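You operate a simulated robot arm through the tools that you are given. There is no shell and no other tool.

The job below is to be done with a simulated two-armed robot. You get a single attempt, and the scene is never put back.

JOB
Put the yellow spring and grey block away, then free the black base.
Fine: lift both off the stack into the green-handled drawer and shut it; the red lever goes to OPEN last; base, cams and blue block stay in the nest. Where these are worked on the way, their far stop is far enough and under half their travel is too little: green-handled drawer.
Where things are to end (x, y in the base frame): yellow spring within 0.06 m of [0.44, 0.58]; grey block within 0.06 m of [0.56, 0.58].

The check looks at the end state, three seconds after you hand in, the way a careful person would. Anything else that was tipped, shoved, dropped, spilled or broken makes it a failure.

ROBOT AND FRAMES
Two 6-joint arms with two-finger grippers on one trunk that stands fixed in place. Base frame: the origin is at the foot of the trunk, x ahead of it, y to its left, z up. Readings come in m, degrees, newtons and seconds.
The left shoulder is at [0.06, 0.143, 0.825], the right one opposite. With the tool pointing down near the work surface each hand reaches from about 0.3 to 0.72 m from the base axis, measured 20 degrees to its own side. Payload 2.45 kg a hand.
Tool frame (each hand has its own): the origin (TCP) lies between the finger pads and is the grasp point; the fingertips stand 0.026 m ahead of it; z points along the fingers, y is the line along which they close. The gripper opens to 0.096 m; its body begins 0.069 m behind the TCP.
Orientation is that of the tool frame in the base frame, as a unit quaternion [x, y, z, w]. With the fingers straight down and closing along the base's y, the tool's x points along the base's -x, its y along +y and its z along -z.

CONTROLS
- The arms move only by the tool nudge_tool. It takes "left_targets", "right_targets" or both (then of equal length, played together; a hand with none holds still); each is a list of rows, each a list of 7 numbers: the closure, from 0 (fully open) to 1 (shut), then the shift along the tool's x, y, z in m, then the turn, a rotation vector about the tool's x, y, z in degrees. In form: [[fingers, x, y, z, rx, ry, rz], ...]. A call has 1 to 20 rows; each row shifts and turns the commanded pose from where the row before left it, along the tool's axes as they then stand. Rows are played at 5 a second. More than 0.05 m and 8.6 degrees between two rows, or a gripper value outside its range, and nothing of the call is played. A pose out of reach is approached as far as the arm can. The call stops where the force on the tool passes 40 N (or 10 N more than at its start, if that is more) or the arm is blocked; 0.2 s more then pass. The fingers move at their own pace (about 0.0799 m/s each) and stop on an object; they squeeze with about 35 N. The grip force told is the motor's: it shows also when the fingers shut on nothing. Time passes only in rows, and 0.2 s behind the last, so rows that do not move let the fingers close. The reply holds the time, the measured pose of the TCP, the force on the tool along the base axes, the opening and the grip force, in the units named above and with some noise, with the torque about the TCP (base axes, N m) and any sound that the robot's microphone picked up, and new pictures: "show" is both (left out), scene, wrist or none (wrist: the cameras of the hands that moved).
- Cameras (640 x 400 px; columns grow to the right, rows downward): "scene" is now at [0.125, 0.0553, 1.4455]; the picture's right is [0.66, -0.75, -0.00], its down [-0.47, -0.41, -0.78] and it looks along [0.59, 0.51, -0.62] (base axes); focal length 335 px, centre (320, 200). "left" rides on the left gripper at [0.081, -0.003, -0.098] in its tool frame; the picture's right is [0.04, 1.00, 0.00], its down [-0.73, 0.03, -0.68] and it looks along [-0.68, 0.03, 0.73] (tool axes); focal length 256 px, centre (320, 200). "right" rides on the right gripper at [0.082, 0.003, -0.098] in its tool frame; the picture's right is [-0.04, 1.00, 0.00], its down [-0.73, -0.03, -0.68] and it looks along [-0.68, -0.03, 0.73] (tool axes); focal length 256 px, centre (320, 200). There is no depth. A picture from a camera that has moved, and an enlarged one, comes with that camera's place and axes in the base frame and with its lens.
- raise_lower(by): slides the trunk up (or, below 0, down) by that many m; the arms and the scene camera ride with it, the base frame stays. It gives what a move gives, with no picture.
- turn_head(pan, tilt): turns the head with the scene camera to pan (to the left, within 86 degrees either way) and tilt (down, from -29 to 69), counted from straight ahead of the robot. It gives what a move gives, and a new picture of the scene camera.
- close_up(camera, box): a new picture of the part [left, top, right, bottom] of that camera's present view, enlarged. The clock stands still meanwhile.
- close_job(): hands the job in; it is judged then, once.

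Places have to be worked out from the pictures, the camera data and where the tool is seen. Open the grippers and draw the arms clear of the work before you hand the job in, unless the task says otherwise.

The tools are called after "Request:" as name(argument=value, ...) on one line, values as JSON. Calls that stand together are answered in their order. nudge_tool: Moves the arms, as the interface text tells. Its arguments: {"type":"object","properties":{"left_targets":{"type":"array","items":{"type":"array","items":{"type":"number"}}},"right_targets":{"type":"array","items":{"type":"array","items":{"type":"number"}}},"show":{"type":"string","enum":["both","scene","wrist","none"]}},"required":[]} The other tools are called the same way: raise_lower (by) moves the trunk up or down; turn_head (pan, tilt) turns the head that bears the scene camera; close_up (camera, box) takes an enlarged picture of a part of a camera's view; close_job () hands the job in.

At the start:

```text
time_s: 0.0
left_position: [0.3114, 0.3513, 1.1919]
left_tcp_rot: [0.0, 1.0, 0.0, 0.002]
left_force: [-0.1, 0.1, -0.6]
left_ft_torque: [0.03, 0.02, -0.05]
left_gripper_width: 0.0959
left_grasp_force: 0.0
right_position: [0.4382, 0.0136, 1.1118]
right_tcp_rot: [0.001, 1.0, 0.0, -0.001]
right_force: [-0.5, -0.2, 0.5]
right_ft_torque: [0.02, 0.0, 0.0]
right_gripper_width: 0.096
right_grasp_force: 0.1
trunk travel left (down, up): [-0.45, 0.14]
head pan, tilt (commanded): [41.0, 38.6]
```

scene: 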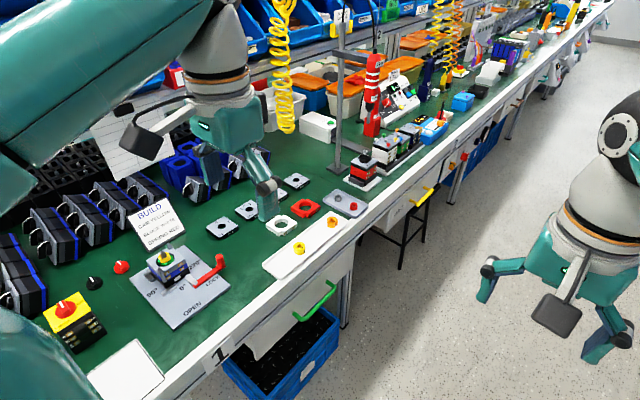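
right: 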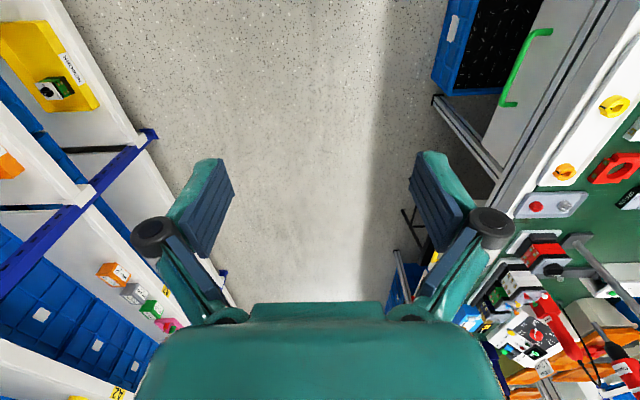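
left: 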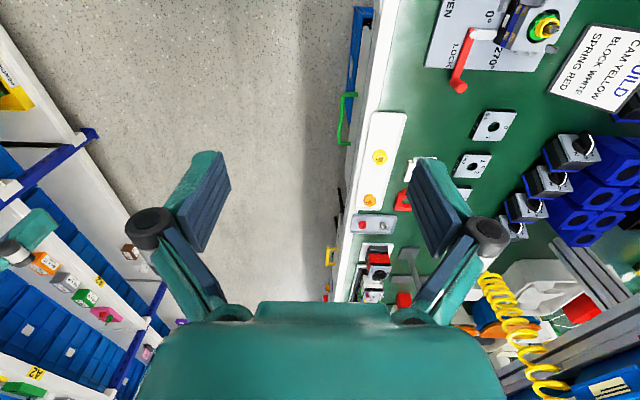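

The scene shows a workbench on the left with a fixture plate (stack with a blue block, something green/yellow on top), a red lever and a green-handled drawer at the bench front. I take enlarged views to identify the parts first.

Request:
close_up(camera="scene", box=[120, 220, 260, 340])

Request:
close_up(camera="scene", box=[200, 180, 400, 400])

Request:
close_up(camera="left", box=[340, 0, 640, 200])

```text
3.33 times, centred on (190, 280) of scene
camera zoom: at [0.125, 0.0553, 1.4455], right [0.66, -0.75, 0.0], down [-0.47, -0.41, -0.78], along [0.59, 0.51, -0.62], focal length 1118 px, centre (753, -67)
```

zoom: 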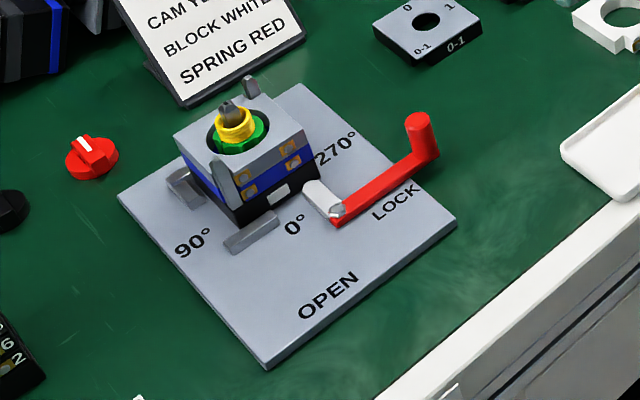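

```text
1.82 times, centred on (300, 290) of scene
camera zoom: at [0.125, 0.0553, 1.4455], right [0.66, -0.75, 0.0], down [-0.47, -0.41, -0.78], along [0.59, 0.51, -0.62], focal length 610 px, centre (356, 36)
```

zoom: 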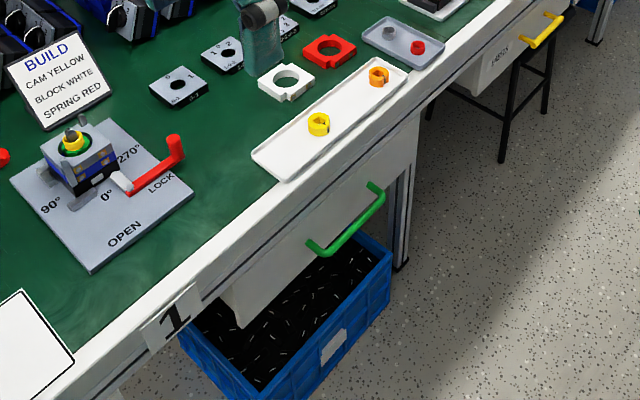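

```text
2.00 times, centred on (490, 100) of left
camera zoom: at [0.2296, 0.3487, 1.289], right [-0.04, 1.0, 0.0], down [0.73, 0.03, 0.68], along [0.68, 0.03, -0.73], focal length 512 px, centre (-20, 400)
```

zoom: 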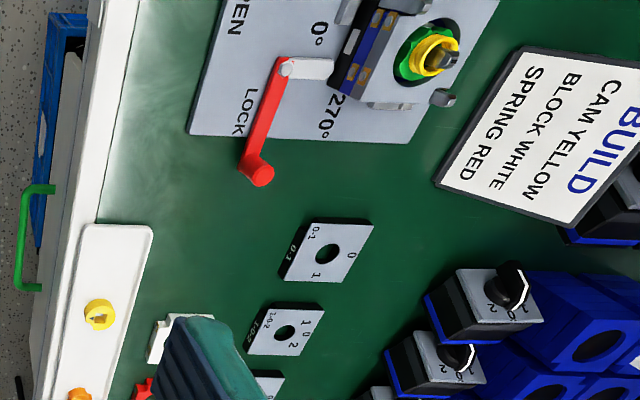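

Triangulating scene and left views gives the lever pivot near (0.30, 0.59, 0.83), the spring near (0.29, 0.69, 0.84) and the green handle bar near (0.52, 0.42, 0.67). I zoom in tightly to measure the parts more accurately.

Request:
close_up(camera="scene", box=[145, 240, 225, 290])

Request:
close_up(camera="scene", box=[270, 260, 350, 310])

Request:
close_up(camera="left", box=[430, 0, 590, 100])

Request:
close_up(camera="left", box=[320, 70, 480, 170])

Request:
close_up(camera="right", box=[480, 0, 640, 100])

```text
8.00 times, centred on (185, 265) of scene
camera zoom: at [0.125, 0.0553, 1.4455], right [0.66, -0.75, 0.0], down [-0.47, -0.41, -0.78], along [0.59, 0.51, -0.62], focal length 2683 px, centre (1400, -320)
```

zoom: 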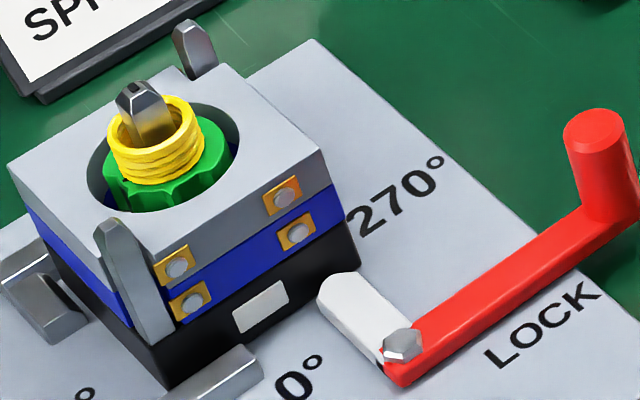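

```text
8.00 times, centred on (310, 285) of scene
camera zoom: at [0.125, 0.0553, 1.4455], right [0.66, -0.75, 0.0], down [-0.47, -0.41, -0.78], along [0.59, 0.51, -0.62], focal length 2683 px, centre (400, -480)
```

zoom: 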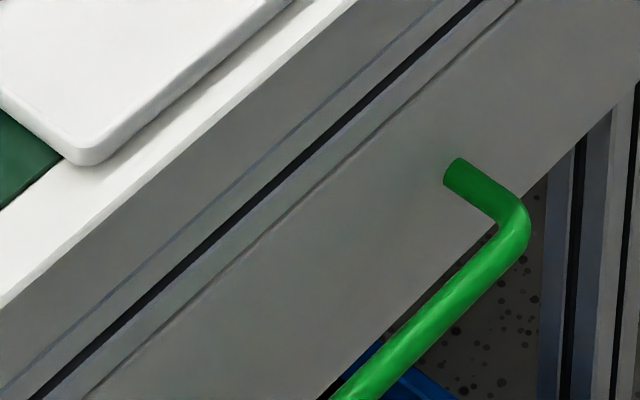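

```text
4.00 times, centred on (510, 50) of left
camera zoom: at [0.2296, 0.3487, 1.289], right [-0.04, 1.0, 0.0], down [0.73, 0.03, 0.68], along [0.68, 0.03, -0.73], focal length 1024 px, centre (-440, 800)
```

zoom: 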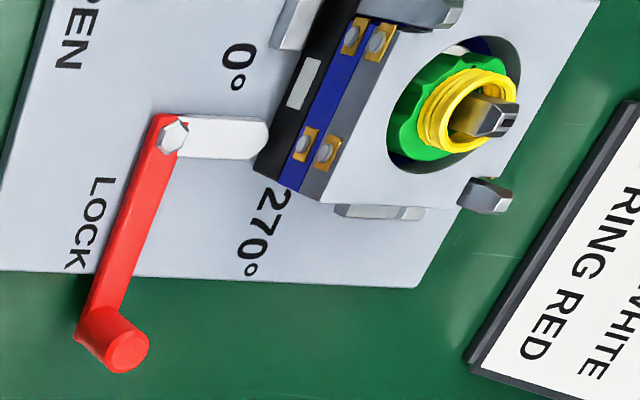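

```text
4.00 times, centred on (400, 120) of left
camera zoom: at [0.2296, 0.3487, 1.289], right [-0.04, 1.0, 0.0], down [0.73, 0.03, 0.68], along [0.68, 0.03, -0.73], focal length 1024 px, centre (0, 520)
```

zoom: 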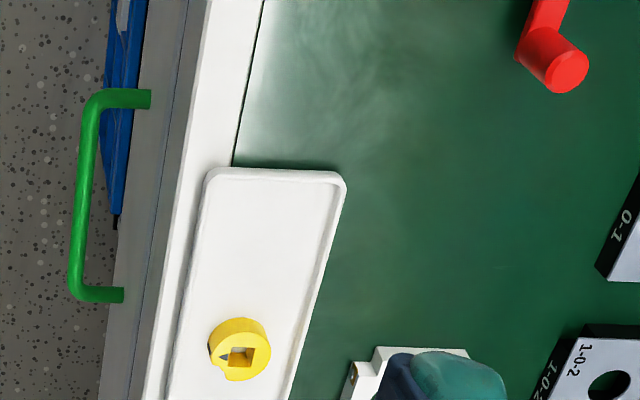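

```text
4.00 times, centred on (560, 50) of right
camera zoom: at [0.3572, 0.0153, 1.21], right [0.04, 1.0, 0.0], down [0.73, -0.03, 0.68], along [0.68, -0.03, -0.73], focal length 1024 px, centre (-640, 800)
```

zoom: 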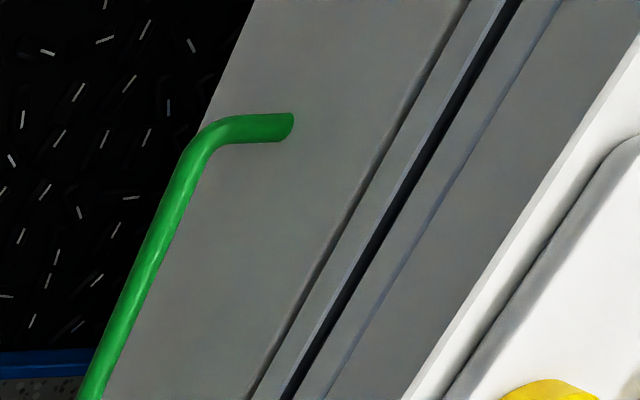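

The handle bar appears to run along x from about 0.475 to 0.605 at y≈0.42, z≈0.63, with the drawer front at y≈0.455. I'll use the right hand for the drawer, so first I lower it to in front of the handle, still pointing down and well clear.

Request:
nudge_tool(right_targets=[[0, -0.01, 0.004, 0.034, 0, 0, 0], [0, -0.01, 0.004, 0.034, 0, 0, 0], [0, -0.01, 0.004, 0.034, 0, 0, 0], [0, -0.01, 0.004, 0.034, 0, 0, 0], [0, -0.01, 0.004, 0.034, 0, 0, 0], [0, -0.01, 0.004, 0.034, 0, 0, 0], [0, -0.01, 0.004, 0.034, 0, 0, 0], [0, -0.01, 0.004, 0.034, 0, 0, 0], [0, -0.01, 0.004, 0.034, 0, 0, 0], [0, -0.01, 0.004, 0.034, 0, 0, 0]], show="both")

```text
time_s: 2.2
left_position: [0.3122, 0.3512, 1.1912]
left_tcp_rot: [-0.001, 1.0, -0.001, 0.0]
left_force: [0.6, -0.2, 0.6]
left_ft_torque: [0.01, 0.02, -0.02]
left_gripper_width: 0.0962
left_grasp_force: 0.0
right_position: [0.5406, 0.0517, 0.7718]
right_tcp_rot: [0.0, 1.0, 0.0, -0.001]
right_force: [0.7, 0.1, -0.3]
right_ft_torque: [0.01, 0.0, 0.0]
right_gripper_width: 0.0959
right_grasp_force: 0.1
trunk travel left (down, up): [-0.45, 0.14]
head pan, tilt (commanded): [41.0, 38.6]
camera scene: at [0.1259, 0.0554, 1.4454], right [0.66, -0.75, 0.0], down [-0.47, -0.41, -0.78], along [0.59, 0.51, -0.62], focal length 335 px, centre (320, 200)
camera right: at [0.4595, 0.054, 0.8708], right [0.04, 1.0, 0.0], down [0.73, -0.03, 0.68], along [0.68, -0.03, -0.73], focal length 256 px, centre (320, 200)
```

scene: 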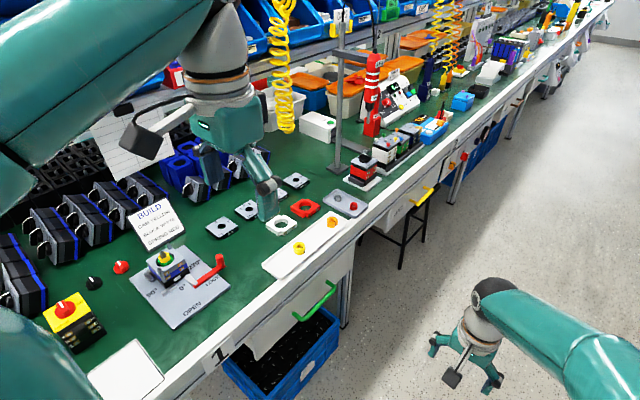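
right: 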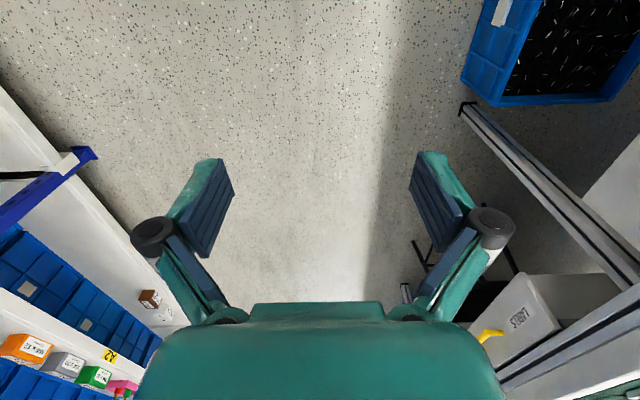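

The right hand is at (0.54, 0.05, 0.77) pointing down, clear of everything. I now tilt it about its own x by −90° so the fingers point to +y with the closing line vertical.

Request:
nudge_tool(right_targets=[[0, 0, 0, 0, -8.2, 0, 0], [0, 0, 0, 0, -8.2, 0, 0], [0, 0, 0, 0, -8.2, 0, 0], [0, 0, 0, 0, -8.2, 0, 0], [0, 0, 0, 0, -8.2, 0, 0], [0, 0, 0, 0, -8.2, 0, 0], [0, 0, 0, 0, -8.2, 0, 0], [0, 0, 0, 0, -8.2, 0, 0], [0, 0, 0, 0, -8.2, 0, 0], [0, 0, 0, 0, -8.2, 0, 0], [0, 0, 0, 0, -8, 0, 0]], show="both")

```text
time_s: 4.6
left_position: [0.3113, 0.3515, 1.1914]
left_tcp_rot: [0.0, 1.0, -0.001, 0.0]
left_force: [0.7, 1.2, -0.2]
left_ft_torque: [0.03, -0.02, -0.04]
left_gripper_width: 0.0959
left_grasp_force: 0.2
right_position: [0.5382, 0.0531, 0.7726]
right_tcp_rot: [0.0, 0.707, 0.707, 0.0]
right_force: [-1.0, -0.2, -1.1]
right_ft_torque: [0.0, 0.01, -0.02]
right_gripper_width: 0.096
right_grasp_force: 0.0
trunk travel left (down, up): [-0.45, 0.14]
head pan, tilt (commanded): [41.0, 38.6]
camera scene: at [0.1256, 0.0552, 1.4455], right [0.66, -0.75, 0.0], down [-0.47, -0.41, -0.78], along [0.59, 0.51, -0.62], focal length 335 px, centre (320, 200)
camera right: at [0.4571, -0.046, 0.7752], right [0.04, 0.0, 1.0], down [0.73, -0.68, -0.03], along [0.68, 0.73, -0.03], focal length 256 px, centre (320, 200)
```

scene: 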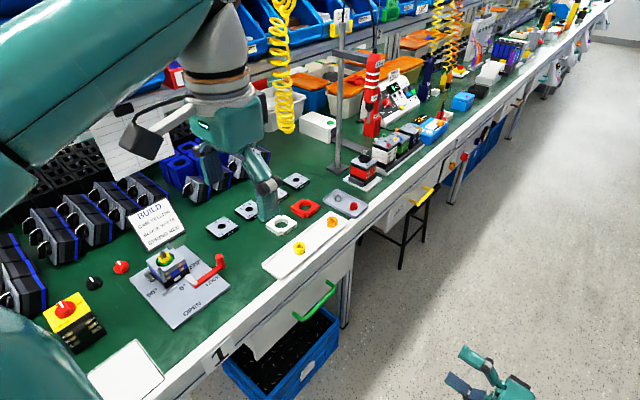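
right: 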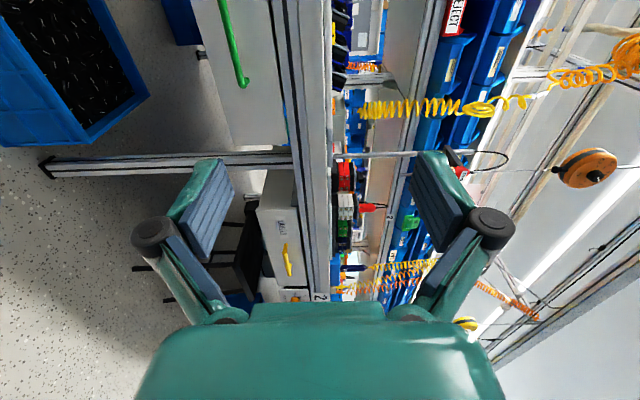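

The tool now points to +y. I zoom on the handle from this new viewpoint to refine its place.

Request:
close_up(camera="right", box=[180, 0, 340, 100])

Request:
close_up(camera="scene", box=[240, 240, 380, 330])

```text
4.00 times, centred on (260, 50) of right
camera zoom: at [0.4571, -0.046, 0.7752], right [0.04, 0.0, 1.0], down [0.73, -0.68, -0.03], along [0.68, 0.73, -0.03], focal length 1024 px, centre (560, 800)
```

zoom: 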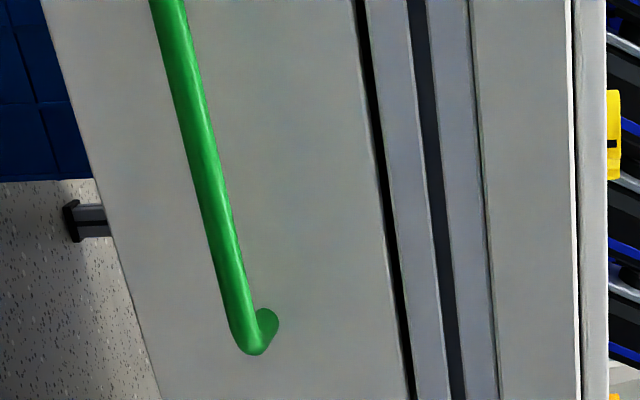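

```text
4.44 times, centred on (310, 285) of scene
camera zoom: at [0.1256, 0.0552, 1.4455], right [0.66, -0.75, 0.0], down [-0.47, -0.41, -0.78], along [0.59, 0.51, -0.62], focal length 1490 px, centre (364, -178)
```

zoom: 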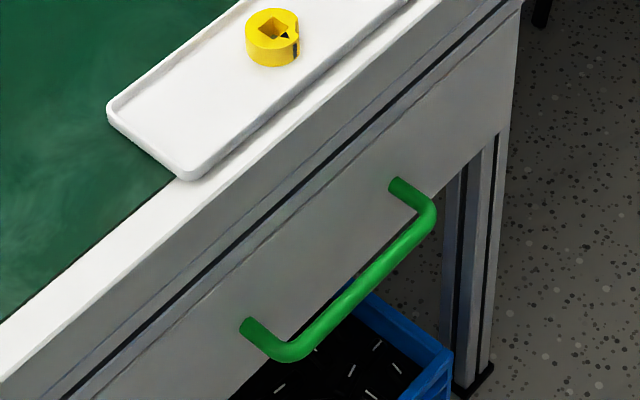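

All views agree: handle centre about (0.544, 0.421, 0.632), drawer front spanning z≈0.57–0.69. I bring the right hand to the handle height and forward to y≈0.33, short of the bar.

Request:
nudge_tool(right_targets=[[0, -0.0015, -0.035, 0, 0, 0, 0], [0, -0.0015, -0.035, 0, 0, 0, 0], [0, -0.0015, -0.035, 0, 0, 0, 0], [0, -0.0015, -0.035, 0, 0, 0, 0], [0, 0, 0, 0.04, 0, 0, 0], [0, 0, 0, 0.04, 0, 0, 0], [0, 0, 0, 0.04, 0, 0, 0], [0, 0, 0, 0.04, 0, 0, 0], [0, 0, 0, 0.04, 0, 0, 0], [0, 0, 0, 0.04, 0, 0, 0], [0, 0, 0, 0.035, 0, 0, 0], [0, 0, 0, 0, 0, 0, 0]], show="both")

```text
time_s: 7.2
left_position: [0.3115, 0.3503, 1.191]
left_tcp_rot: [-0.001, 1.0, 0.0, 0.0]
left_force: [-0.5, 0.2, 0.2]
left_ft_torque: [-0.03, 0.02, -0.02]
left_gripper_width: 0.096
left_grasp_force: 0.0
right_position: [0.5243, 0.2839, 0.6505]
right_tcp_rot: [0.001, 0.707, 0.707, 0.001]
right_force: [-0.5, 0.6, -0.9]
right_ft_torque: [-0.02, -0.03, 0.0]
right_gripper_width: 0.0961
right_grasp_force: 0.0
right hand out of reach, approached as far as the arm can: row 9, 10, 11
trunk travel left (down, up): [-0.45, 0.14]
head pan, tilt (commanded): [41.0, 38.6]
camera scene: at [0.1252, 0.0555, 1.4455], right [0.66, -0.75, 0.0], down [-0.47, -0.41, -0.78], along [0.59, 0.51, -0.62], focal length 335 px, centre (320, 200)
camera right: at [0.4423, 0.1852, 0.6536], right [0.04, 0.0, 1.0], down [0.73, -0.68, -0.03], along [0.68, 0.73, -0.03], focal length 256 px, centre (320, 200)
```

scene: 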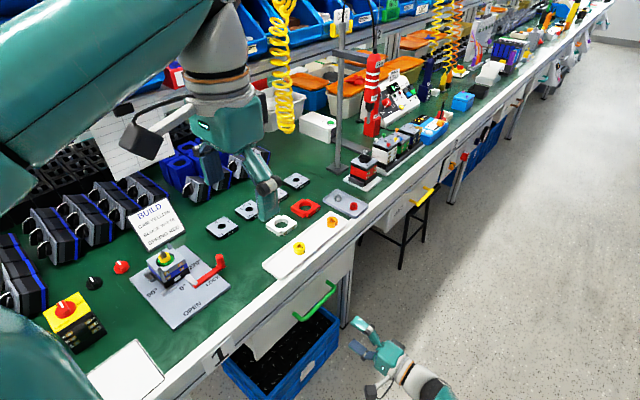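
right: 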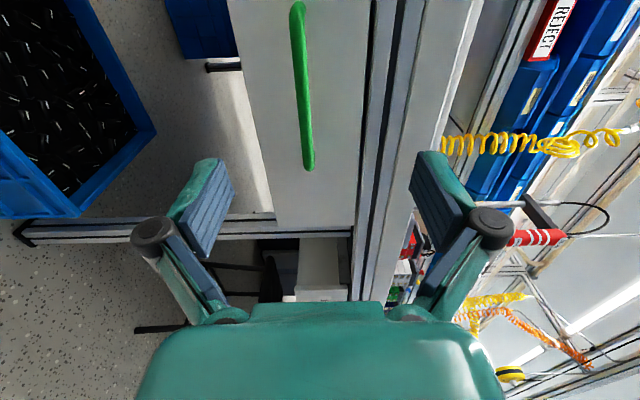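

The +y-pointing pose runs out of reach for the right arm at y≈0.28. I back off and yaw the hand 45° toward +x (so the wrist sits nearer to its shoulder), which still lets the fingers straddle the horizontal bar.

Request:
nudge_tool(right_targets=[[0, 0, 0, -0.04, 0, 0, 0], [0, 0, 0, -0.04, 0, 0, 0], [0, 0, 0, -0.04, 0, 0, 0], [0, 0, 0, 0, 0, -7.5, 0], [0, 0, 0, 0, 0, -7.5, 0], [0, 0, 0, 0, 0, -7.5, 0], [0, 0, 0, 0, 0, -7.5, 0], [0, 0, 0, 0, 0, -7.5, 0], [0, 0, 0, 0, 0, -7.5, 0], [0, 0, 0, 0, 0, 0, 0]], show="both")

```text
time_s: 9.4
left_position: [0.3108, 0.3517, 1.192]
left_tcp_rot: [0.0, 1.0, 0.0, 0.0]
left_force: [0.2, 0.2, 0.9]
left_ft_torque: [0.01, 0.0, 0.0]
left_gripper_width: 0.096
left_grasp_force: 0.0
right_position: [0.5232, 0.1659, 0.6487]
right_tcp_rot: [0.271, 0.653, 0.653, 0.272]
right_force: [-0.3, 0.5, 0.7]
right_ft_torque: [-0.02, 0.0, 0.02]
right_gripper_width: 0.0958
right_grasp_force: 0.0
trunk travel left (down, up): [-0.45, 0.14]
head pan, tilt (commanded): [41.0, 38.6]
camera scene: at [0.1252, 0.0553, 1.4455], right [0.66, -0.75, 0.0], down [-0.47, -0.41, -0.78], along [0.59, 0.51, -0.62], focal length 335 px, centre (320, 200)
camera right: at [0.3972, 0.153, 0.6517], right [0.03, -0.03, 1.0], down [0.04, -1.0, -0.03], along [1.0, 0.04, -0.03], focal length 256 px, centre (320, 200)
```

scene: 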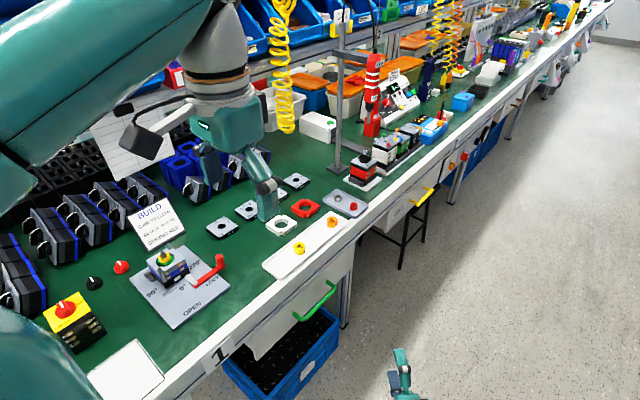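
right: 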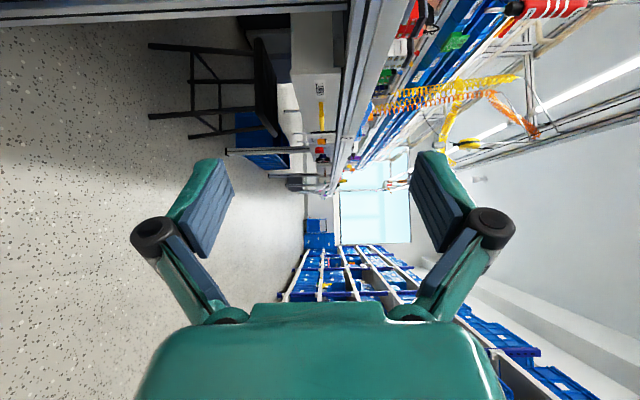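

The commanded pose follows the reached pose, good. I take off 10° of yaw to keep the side camera away from the drawer face, and slide toward the handle's near half to test the reach.

Request:
nudge_tool(right_targets=[[0, 0, 0, 0, 0, 5, 0], [0, 0, 0, 0, 0, 5, 0], [0, 0.026, -0.003, 0.0291, 0, 0, 0], [0, 0.026, -0.003, 0.0291, 0, 0, 0], [0, 0.026, -0.003, 0.0291, 0, 0, 0], [0, 0.026, -0.003, 0.0291, 0, 0, 0], [0, 0.026, -0.003, 0.0291, 0, 0, 0], [0, 0, 0, 0, 0, 0, 0]], show="both")

```text
time_s: 10.8
left_position: [0.3115, 0.3513, 1.189]
left_tcp_rot: [0.0, 1.0, -0.001, -0.001]
left_force: [0.5, 0.3, 0.2]
left_ft_torque: [0.0, 0.0, 0.01]
left_gripper_width: 0.0959
left_grasp_force: 0.0
right_position: [0.5887, 0.2263, 0.6202]
right_tcp_rot: [0.297, 0.647, 0.65, 0.265]
right_force: [-0.7, 0.5, 0.0]
right_ft_torque: [0.01, 0.0, -0.05]
right_gripper_width: 0.0964
right_grasp_force: 0.0
trunk travel left (down, up): [-0.45, 0.14]
head pan, tilt (commanded): [41.0, 38.6]
stopped in row 7 (right hand): the arm was blocked; the commanded pose is now the measured one
camera scene: at [0.1258, 0.0554, 1.4427], right [0.66, -0.75, 0.0], down [-0.47, -0.41, -0.78], along [0.59, 0.51, -0.62], focal length 335 px, centre (320, 200)
camera right: at [0.4616, 0.2166, 0.6284], right [0.07, -0.05, 1.0], down [0.0, -1.0, -0.05], along [1.0, 0.01, -0.07], focal length 256 px, centre (320, 200)
```

scene: 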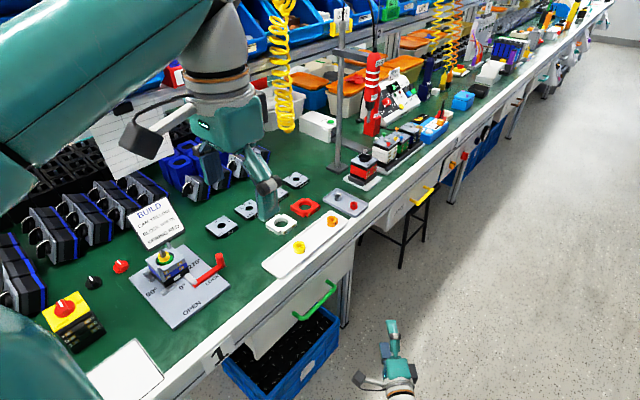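
right: 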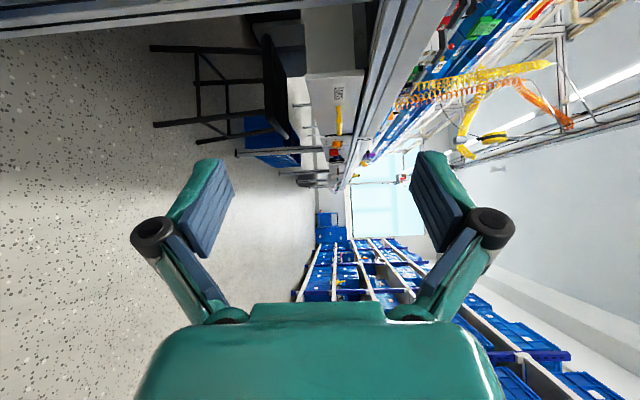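

The right arm reported being blocked and drifted off its path, so something on the arm side is touching. I look with the head before moving further.

Request:
turn_head(pan=5, tilt=60)

```text
time_s: 11.9
left_position: [0.311, 0.3521, 1.1913]
left_tcp_rot: [0.0, 1.0, -0.001, 0.0]
left_force: [0.4, -0.3, -0.5]
left_ft_torque: [-0.01, -0.01, 0.01]
left_gripper_width: 0.096
left_grasp_force: 0.0
right_position: [0.5855, 0.2257, 0.621]
right_tcp_rot: [0.298, 0.648, 0.649, 0.264]
right_force: [-0.1, -0.2, 0.6]
right_ft_torque: [0.0, 0.05, 0.02]
right_gripper_width: 0.0961
right_grasp_force: 0.1
trunk travel left (down, up): [-0.45, 0.14]
head pan, tilt (commanded): [5.0, 60.0]
camera scene: at [0.1266, 0.0048, 1.4164], right [0.09, -1.0, 0.0], down [-0.86, -0.08, -0.5], along [0.5, 0.04, -0.87], focal length 335 px, centre (320, 200)
```

scene: 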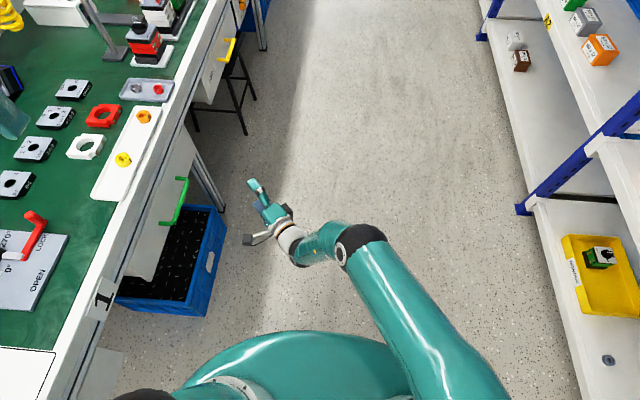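

The right wrist is folded up awkwardly, so I give up on the right arm for the handle and retrace it: back in −y, undo the yaw, then rise.

Request:
nudge_tool(right_targets=[[0, -0.0265, 0, -0.0265, 0, 0, 0], [0, -0.0265, 0, -0.0265, 0, 0, 0], [0, -0.0265, 0, -0.0265, 0, 0, 0], [0, 0, 0, 0, 0, 7.5, 0], [0, 0, 0, 0, 0, 7.5, 0], [0, 0, 0, 0, 0, 7.5, 0], [0, 0, 0, 0, 0, 7.5, 0], [0, 0, 0, 0, 0, 7.5, 0], [0, 0, 0, 0, 0, 7.5, 0], [0, 0, 0.0375, 0, 0, 0, 0], [0, 0, 0.0375, 0, 0, 0, 0], [0, 0, 0.0375, 0, 0, 0, 0], [0, 0, 0.0375, 0, 0, 0, 0], [0, 0, 0, 0, 0, 0, 0]], show="scene")

```text
time_s: 14.9
left_position: [0.3117, 0.3519, 1.1921]
left_tcp_rot: [0.0, 1.0, -0.001, 0.0]
left_force: [0.1, 0.3, 0.0]
left_ft_torque: [-0.04, 0.02, -0.01]
left_gripper_width: 0.0961
left_grasp_force: 0.2
right_position: [0.5901, 0.1124, 0.7681]
right_tcp_rot: [0.049, 0.701, 0.711, 0.018]
right_force: [-1.0, 0.4, 1.8]
right_ft_torque: [-0.01, 0.0, 0.03]
right_gripper_width: 0.0958
right_grasp_force: 0.1
right hand out of reach, approached as far as the arm can: row 9
trunk travel left (down, up): [-0.45, 0.14]
head pan, tilt (commanded): [5.0, 60.0]
camera scene: at [0.1271, 0.0048, 1.4166], right [0.09, -1.0, 0.0], down [-0.86, -0.08, -0.5], along [0.5, 0.04, -0.87], focal length 335 px, centre (320, 200)
```

scene: 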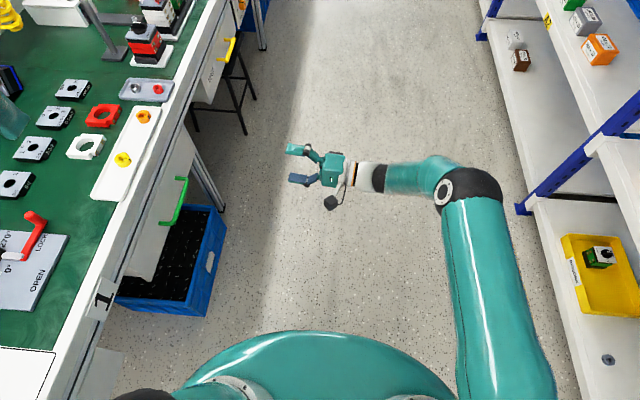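

The right arm is now in a clean pose. I turn it back to pointing down and raise it, shifted to the right, so it is out of the left arm's way.

Request:
nudge_tool(right_targets=[[0, 0, 0, 0, 8.2, 0, 0], [0, 0, 0, 0, 8.2, 0, 0], [0, 0, 0, 0, 8.2, 0, 0], [0, 0, 0, 0, 8.2, 0, 0], [0, 0, 0, 0, 8.2, 0, 0], [0, 0, 0, 0, 8.2, 0, 0], [0, 0, 0, 0, 8.2, 0, 0], [0, 0, 0, 0, 8.2, 0, 0], [0, 0, 0, 0, 8.2, 0, 0], [0, 0, 0, 0, 8.2, 0, 0], [0, 0, 0, 0, 8, 0, 0], [0, 0, 0, 0, 0, 0, 0]], show="scene")

Request:
nudge_tool(right_targets=[[0, 0.013, -0.02, -0.034, 0, 0, 0], [0, 0.013, -0.02, -0.034, 0, 0, 0], [0, 0.013, -0.02, -0.034, 0, 0, 0], [0, 0.013, -0.02, -0.034, 0, 0, 0], [0, 0.013, -0.02, -0.034, 0, 0, 0], [0, 0.013, -0.02, -0.034, 0, 0, 0], [0, 0.013, -0.02, -0.034, 0, 0, 0], [0, 0.013, -0.02, -0.034, 0, 0, 0], [0, 0.013, -0.02, -0.034, 0, 0, 0], [0, 0.013, -0.02, -0.034, 0, 0, 0], [0, 0, 0, 0, 0, 0, 0]], show="scene")

```text
time_s: 17.5
left_position: [0.3112, 0.3519, 1.1918]
left_tcp_rot: [-0.001, 1.0, 0.0, 0.0]
left_force: [-0.7, -0.4, 0.6]
left_ft_torque: [0.01, 0.0, -0.01]
left_gripper_width: 0.096
left_grasp_force: 0.1
right_position: [0.5889, 0.1117, 0.7691]
right_tcp_rot: [0.048, 0.999, 0.008, -0.022]
right_force: [0.0, -0.9, 1.0]
right_ft_torque: [0.0, -0.01, 0.0]
right_gripper_width: 0.0963
right_grasp_force: 0.1
trunk travel left (down, up): [-0.45, 0.14]
head pan, tilt (commanded): [5.0, 60.0]
camera scene: at [0.1266, 0.0046, 1.4168], right [0.09, -1.0, 0.0], down [-0.86, -0.08, -0.5], along [0.5, 0.04, -0.87], focal length 335 px, centre (320, 200)
```

scene: 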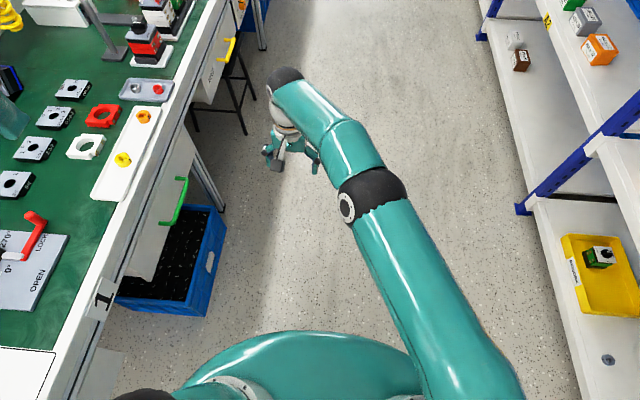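

```text
time_s: 19.9
left_position: [0.312, 0.3525, 1.1927]
left_tcp_rot: [0.0, 1.0, -0.001, 0.0]
left_force: [0.6, -0.8, -0.9]
left_ft_torque: [-0.04, 0.0, 0.01]
left_gripper_width: 0.0961
left_grasp_force: 0.1
right_position: [0.4555, -0.0804, 1.1116]
right_tcp_rot: [0.047, 0.999, 0.009, -0.022]
right_force: [1.2, -0.6, 0.4]
right_ft_torque: [0.02, 0.02, 0.01]
right_gripper_width: 0.0959
right_grasp_force: 0.0
trunk travel left (down, up): [-0.45, 0.14]
head pan, tilt (commanded): [5.0, 60.0]
camera scene: at [0.127, 0.0049, 1.4166], right [0.09, -1.0, 0.0], down [-0.86, -0.08, -0.5], along [0.5, 0.04, -0.87], focal length 335 px, centre (320, 200)
```

scene: 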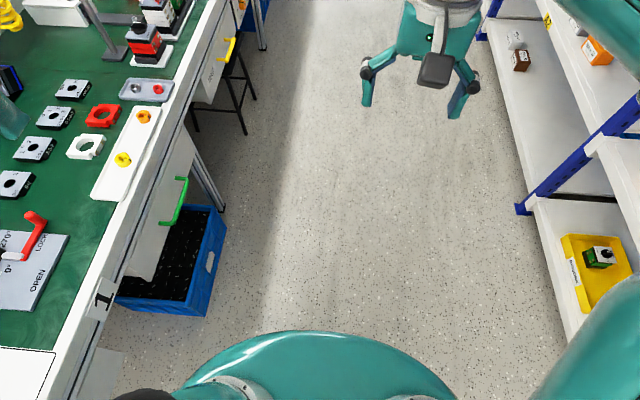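

Right arm is parked clear at (0.46, −0.08, 1.11). Now the left hand: I bring it, still pointing down, to a spot in front of the drawer at about (0.54, 0.25, 0.80), away from the bench edge.

Request:
nudge_tool(left_targets=[[0, -0.0193, -0.0085, 0.0327, 0, 0, 0], [0, -0.0193, -0.0085, 0.0327, 0, 0, 0], [0, -0.0193, -0.0085, 0.0327, 0, 0, 0], [0, -0.0193, -0.0085, 0.0327, 0, 0, 0], [0, -0.0193, -0.0085, 0.0327, 0, 0, 0], [0, -0.0193, -0.0085, 0.0327, 0, 0, 0], [0, -0.0193, -0.0085, 0.0327, 0, 0, 0], [0, -0.0193, -0.0085, 0.0327, 0, 0, 0], [0, -0.0193, -0.0085, 0.0327, 0, 0, 0], [0, -0.0193, -0.0085, 0.0327, 0, 0, 0], [0, -0.0193, -0.0085, 0.0327, 0, 0, 0], [0, -0.0193, -0.0085, 0.0327, 0, 0, 0]], show="none")

Request:
turn_head(pan=35, tilt=48)

```text
time_s: 22.5
left_position: [0.5451, 0.2515, 0.7969]
left_tcp_rot: [0.0, 1.0, 0.0, -0.001]
left_force: [0.5, -0.8, 0.0]
left_ft_torque: [-0.02, 0.02, 0.01]
left_gripper_width: 0.0959
left_grasp_force: 0.0
right_position: [0.4565, -0.0807, 1.1128]
right_tcp_rot: [0.047, 0.999, 0.008, -0.022]
right_force: [-0.3, -0.2, 0.2]
right_ft_torque: [0.01, 0.01, -0.02]
right_gripper_width: 0.0957
right_grasp_force: 0.0
trunk travel left (down, up): [-0.45, 0.14]
head pan, tilt (commanded): [5.0, 60.0]
```

```text
time_s: 23.4
left_position: [0.543, 0.2514, 0.7989]
left_tcp_rot: [0.0, 1.0, -0.001, 0.0]
left_force: [0.3, 0.3, 0.8]
left_ft_torque: [-0.01, -0.02, -0.02]
left_gripper_width: 0.0959
left_grasp_force: 0.0
right_position: [0.4553, -0.0802, 1.1124]
right_tcp_rot: [0.048, 0.999, 0.008, -0.021]
right_force: [0.2, 0.3, 0.1]
right_ft_torque: [0.0, 0.03, -0.02]
right_gripper_width: 0.0959
right_grasp_force: 0.0
trunk travel left (down, up): [-0.45, 0.14]
head pan, tilt (commanded): [35.0, 48.0]
camera scene: at [0.125, 0.044, 1.4319], right [0.57, -0.82, 0.0], down [-0.61, -0.43, -0.67], along [0.55, 0.38, -0.74], focal length 335 px, centre (320, 200)
```

scene: 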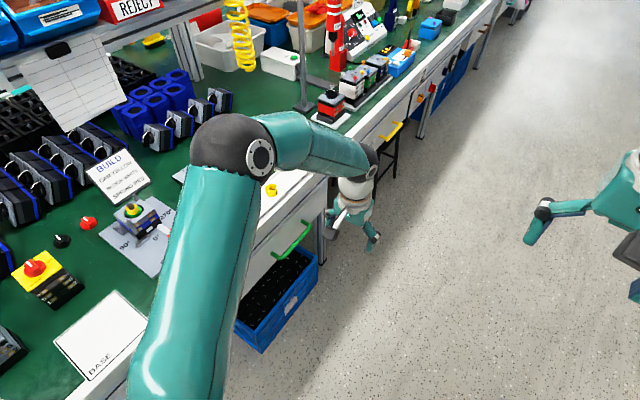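

The left elbow is up, above the bench edge, with no contact. I tilt the left hand toward +y in stages and half-close the fingers, first 30°.

Request:
nudge_tool(left_targets=[[0.3, 0, 0, 0, -7.5, 0, 0], [0.6, 0, 0, 0, -7.5, 0, 0], [0.65, 0, 0, 0, -7.5, 0, 0], [0.65, 0, 0, 0, -7.5, 0, 0], [0.65, 0, 0, 0, 0, 0, 0]], show="both")

```text
time_s: 24.6
left_position: [0.5439, 0.2494, 0.7977]
left_tcp_rot: [0.0, 0.966, 0.259, 0.001]
left_force: [-1.3, 0.5, -0.4]
left_ft_torque: [-0.01, 0.01, 0.02]
left_gripper_width: 0.0338
left_grasp_force: 0.1
right_position: [0.4553, -0.0799, 1.1117]
right_tcp_rot: [0.048, 0.999, 0.008, -0.022]
right_force: [0.2, -0.4, -0.3]
right_ft_torque: [-0.04, -0.02, -0.01]
right_gripper_width: 0.096
right_grasp_force: 0.0
trunk travel left (down, up): [-0.45, 0.14]
head pan, tilt (commanded): [35.0, 48.0]
camera scene: at [0.1249, 0.0442, 1.432], right [0.57, -0.82, 0.0], down [-0.61, -0.43, -0.67], along [0.55, 0.38, -0.74], focal length 335 px, centre (320, 200)
camera left: at [0.4617, 0.1977, 0.8824], right [-0.04, 0.87, 0.5], down [0.73, -0.31, 0.6], along [0.68, 0.39, -0.62], focal length 256 px, centre (320, 200)
```

scene: 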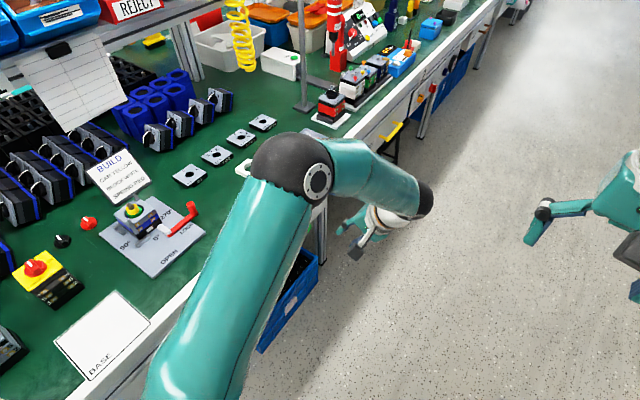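
left: 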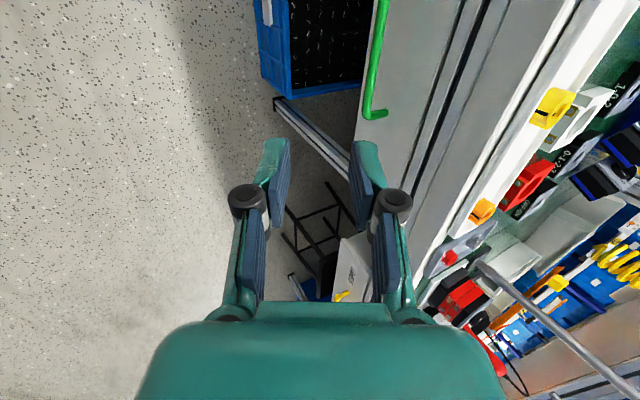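

Works well; the elbow moves away from the bench. I add another 30° of tilt.

Request:
nudge_tool(left_targets=[[0.65, 0, 0, 0, -7.5, 0, 0], [0.65, 0, 0, 0, -7.5, 0, 0], [0.65, 0, 0, 0, -7.5, 0, 0], [0.65, 0, 0, 0, -7.5, 0, 0], [0.65, 0, 0, 0, 0, 0, 0]], show="both")

```text
time_s: 25.8
left_position: [0.5432, 0.2489, 0.8]
left_tcp_rot: [-0.001, 0.866, 0.5, 0.001]
left_force: [-0.5, -0.4, -0.1]
left_ft_torque: [-0.01, -0.04, 0.03]
left_gripper_width: 0.0338
left_grasp_force: 0.0
right_position: [0.4546, -0.0801, 1.1132]
right_tcp_rot: [0.047, 0.999, 0.01, -0.021]
right_force: [0.4, 0.4, 0.2]
right_ft_torque: [0.01, 0.01, 0.03]
right_gripper_width: 0.0961
right_grasp_force: 0.1
trunk travel left (down, up): [-0.45, 0.14]
head pan, tilt (commanded): [35.0, 48.0]
camera scene: at [0.1249, 0.0441, 1.432], right [0.57, -0.82, 0.0], down [-0.61, -0.43, -0.67], along [0.55, 0.38, -0.74], focal length 335 px, centre (320, 200)
camera left: at [0.4617, 0.1621, 0.8455], right [-0.04, 0.5, 0.87], down [0.73, -0.57, 0.37], along [0.68, 0.65, -0.34], focal length 256 px, centre (320, 200)
```

scene: 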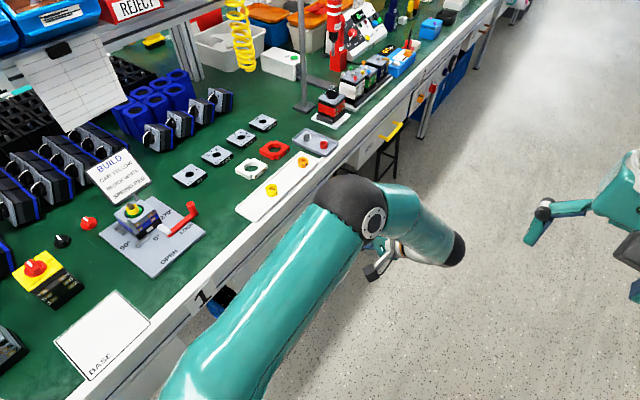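
left: 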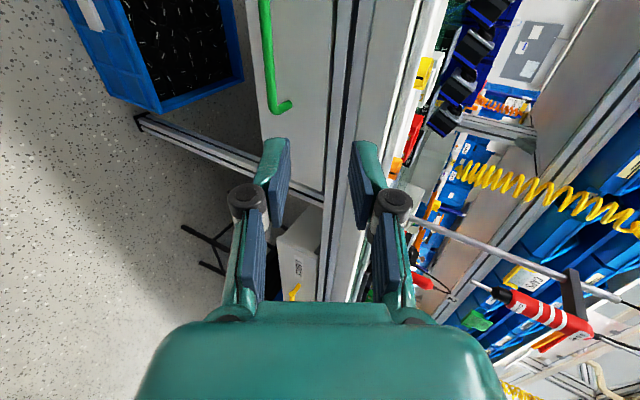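

At 60° tilt the hand is fine. I advance to a pre-grasp about 5 cm short of the bar and check with the wrist camera.

Request:
nudge_tool(left_targets=[[0.65, 0, -0.0119, 0.0337, 0, 0, 0], [0.65, 0, -0.0119, 0.0337, 0, 0, 0], [0.65, 0, -0.0119, 0.0337, 0, 0, 0], [0.65, 0, -0.0119, 0.0337, 0, 0, 0], [0.65, 0, -0.0119, 0.0337, 0, 0, 0], [0.65, 0, 0, 0, 0, 0, 0]], show="both")

```text
time_s: 27.2
left_position: [0.5417, 0.3655, 0.6633]
left_tcp_rot: [-0.001, 0.866, 0.499, 0.0]
left_force: [0.6, 0.6, -0.4]
left_ft_torque: [-0.02, -0.03, 0.0]
left_gripper_width: 0.0334
left_grasp_force: 0.0
right_position: [0.4543, -0.0799, 1.1119]
right_tcp_rot: [0.047, 0.999, 0.008, -0.022]
right_force: [0.1, 0.0, 0.1]
right_ft_torque: [0.01, 0.0, 0.02]
right_gripper_width: 0.096
right_grasp_force: 0.0
trunk travel left (down, up): [-0.45, 0.14]
head pan, tilt (commanded): [35.0, 48.0]
camera scene: at [0.1249, 0.0441, 1.432], right [0.57, -0.82, 0.0], down [-0.61, -0.43, -0.67], along [0.55, 0.38, -0.74], focal length 335 px, centre (320, 200)
camera left: at [0.46, 0.2792, 0.7101], right [-0.04, 0.5, 0.86], down [0.73, -0.57, 0.37], along [0.68, 0.65, -0.34], focal length 256 px, centre (320, 200)
```

scene: 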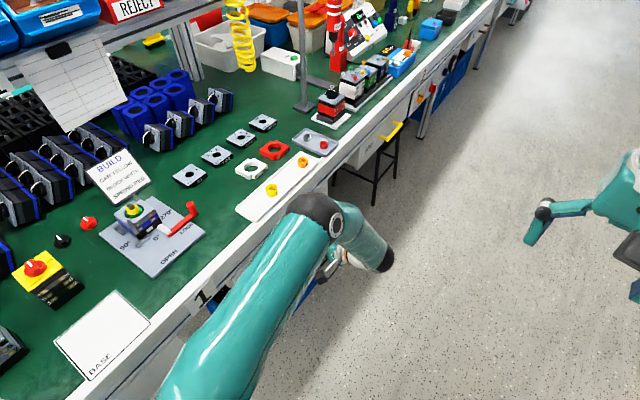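
left: 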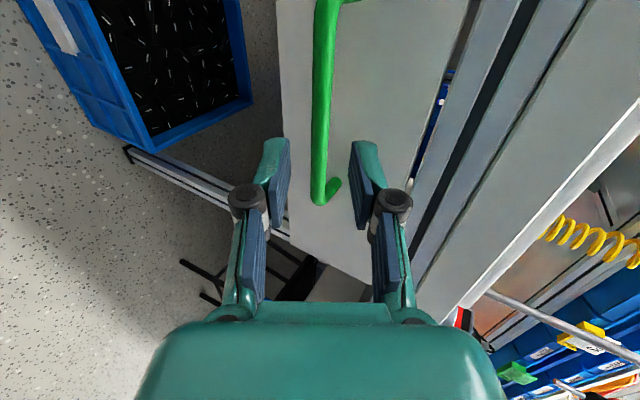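

The bar lies centred between the fingers about 6 cm ahead. I advance 5 cm along the tool and close on the bar.

Request:
nudge_tool(left_targets=[[0.65, 0, 0, 0.02, 0, 0, 0], [0.65, 0, 0, 0.02, 0, 0, 0], [0.65, 0, 0, 0.011, 0, 0, 0], [0.8, 0, 0, 0, 0, 0, 0], [1, 0, 0, 0, 0, 0, 0], [1, 0, 0, 0, 0, 0, 0], [1, 0, 0, 0, 0, 0, 0]], show="both")

```text
time_s: 28.8
left_position: [0.5424, 0.4115, 0.6376]
left_tcp_rot: [0.0, 0.866, 0.499, 0.0]
left_force: [-1.2, -1.9, -6.3]
left_ft_torque: [-0.02, -0.5, -0.31]
left_gripper_width: 0.0108
left_grasp_force: 38.5
right_position: [0.455, -0.0802, 1.112]
right_tcp_rot: [0.047, 0.999, 0.008, -0.023]
right_force: [-1.5, 0.0, -0.1]
right_ft_torque: [-0.02, 0.02, -0.01]
right_gripper_width: 0.0959
right_grasp_force: 0.0
trunk travel left (down, up): [-0.45, 0.14]
head pan, tilt (commanded): [35.0, 48.0]
camera scene: at [0.1255, 0.0444, 1.4318], right [0.57, -0.82, 0.0], down [-0.61, -0.43, -0.67], along [0.55, 0.38, -0.74], focal length 335 px, centre (320, 200)
camera left: at [0.461, 0.3242, 0.6852], right [-0.04, 0.5, 0.86], down [0.73, -0.57, 0.37], along [0.68, 0.65, -0.35], focal length 256 px, centre (320, 200)
```

scene: 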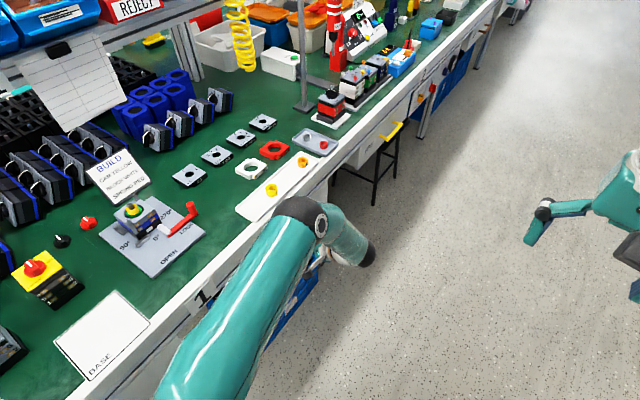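
left: 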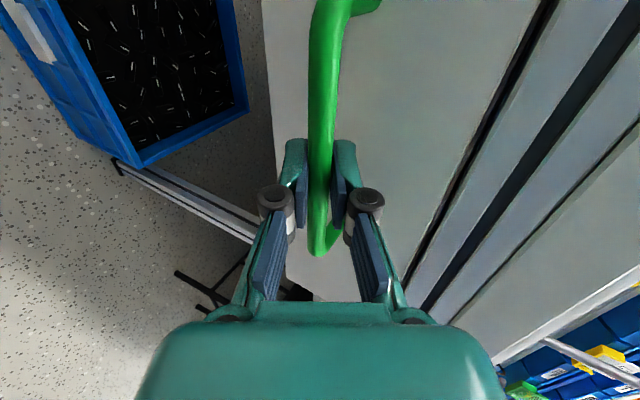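

The bar is firmly gripped (0.0108 m, 38 N). I pull straight along −y in gentle steps, 10 cm first.

Request:
nudge_tool(left_targets=[[1, 0, -0.005, -0.00866, 0, 0, 0], [1, 0, -0.01, -0.01732, 0, 0, 0], [1, 0, -0.01, -0.01732, 0, 0, 0], [1, 0, -0.01, -0.01732, 0, 0, 0], [1, 0, -0.01, -0.01732, 0, 0, 0], [1, 0, -0.005, -0.00866, 0, 0, 0]], show="scene")

```text
time_s: 30.2
left_position: [0.543, 0.3092, 0.6387]
left_tcp_rot: [-0.001, 0.866, 0.501, 0.0]
left_force: [-9.6, 0.4, -1.9]
left_ft_torque: [0.0, 0.32, 0.94]
left_gripper_width: 0.0111
left_grasp_force: 38.6
right_position: [0.4539, -0.0808, 1.1126]
right_tcp_rot: [0.047, 0.999, 0.009, -0.021]
right_force: [-0.1, 0.3, -0.5]
right_ft_torque: [0.03, 0.0, -0.02]
right_gripper_width: 0.0961
right_grasp_force: 0.0
trunk travel left (down, up): [-0.45, 0.14]
head pan, tilt (commanded): [35.0, 48.0]
camera scene: at [0.1244, 0.0441, 1.4321], right [0.57, -0.82, 0.0], down [-0.61, -0.43, -0.67], along [0.55, 0.38, -0.74], focal length 335 px, centre (320, 200)
```

scene: 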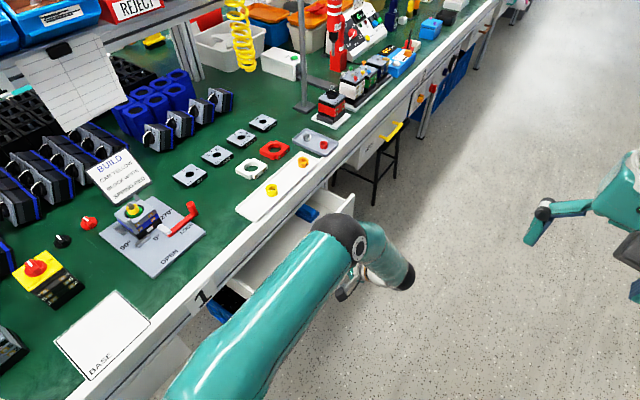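

The drawer is opening (10 cm so far). I continue pulling toward its far stop.

Request:
nudge_tool(left_targets=[[1, 0, -0.005, -0.00866, 0, 0, 0], [1, 0, -0.01, -0.01732, 0, 0, 0], [1, 0, -0.01, -0.01732, 0, 0, 0], [1, 0, -0.01, -0.01732, 0, 0, 0], [1, 0, -0.01, -0.01732, 0, 0, 0], [1, 0, -0.005, -0.00866, 0, 0, 0]], show="scene")

```text
time_s: 31.6
left_position: [0.5431, 0.2095, 0.6385]
left_tcp_rot: [0.0, 0.866, 0.499, 0.0]
left_force: [-16.2, -0.6, -3.7]
left_ft_torque: [-0.01, -0.25, 0.15]
left_gripper_width: 0.0111
left_grasp_force: 37.5
right_position: [0.4532, -0.0805, 1.1124]
right_tcp_rot: [0.048, 0.999, 0.009, -0.022]
right_force: [-0.4, 0.3, 0.3]
right_ft_torque: [-0.02, -0.02, -0.02]
right_gripper_width: 0.0961
right_grasp_force: 0.0
trunk travel left (down, up): [-0.45, 0.14]
head pan, tilt (commanded): [35.0, 48.0]
camera scene: at [0.1239, 0.0442, 1.432], right [0.57, -0.82, 0.0], down [-0.61, -0.43, -0.67], along [0.55, 0.38, -0.74], focal length 335 px, centre (320, 200)
```

scene: 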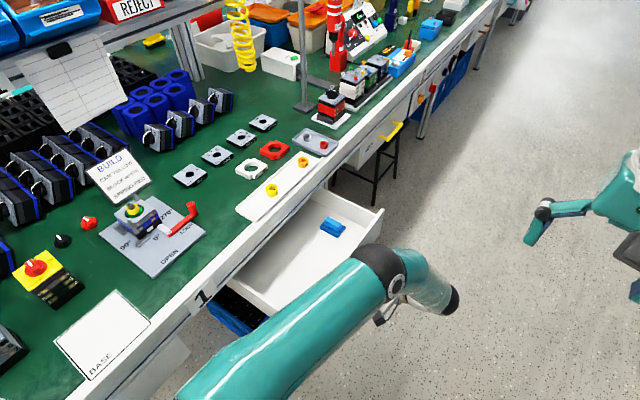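

20 cm open, and the drawer holds a blue object I must not disturb. There is a sideways force of −16 N, so I ease the hand slightly to −x while pulling further toward the stop.

Request:
nudge_tool(left_targets=[[1, 0.001, 0, 0, 0, 0, 0], [1, 0.001, -0.005, -0.00866, 0, 0, 0], [1, 0.001, -0.0075, -0.013, 0, 0, 0], [1, 0, -0.0075, -0.013, 0, 0, 0], [1, 0, -0.0075, -0.013, 0, 0, 0], [1, 0, -0.005, -0.00866, 0, 0, 0]], show="scene")

```text
time_s: 33.0
left_position: [0.5426, 0.1434, 0.6385]
left_tcp_rot: [-0.001, 0.867, 0.499, 0.003]
left_force: [8.2, 0.3, -0.7]
left_ft_torque: [0.0, 0.01, 0.37]
left_gripper_width: 0.0109
left_grasp_force: 38.1
right_position: [0.4553, -0.0812, 1.1107]
right_tcp_rot: [0.048, 0.999, 0.009, -0.021]
right_force: [0.1, 0.3, 0.0]
right_ft_torque: [-0.03, 0.0, -0.01]
right_gripper_width: 0.0959
right_grasp_force: 0.1
trunk travel left (down, up): [-0.45, 0.14]
head pan, tilt (commanded): [35.0, 48.0]
camera scene: at [0.1259, 0.044, 1.4319], right [0.57, -0.82, 0.0], down [-0.61, -0.43, -0.67], along [0.55, 0.38, -0.74], focal length 335 px, centre (320, 200)
```

scene: 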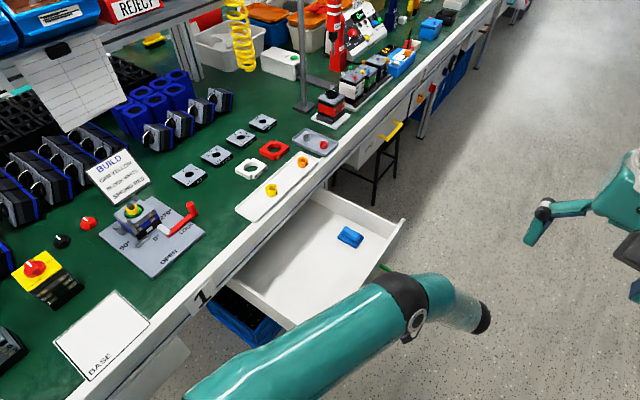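

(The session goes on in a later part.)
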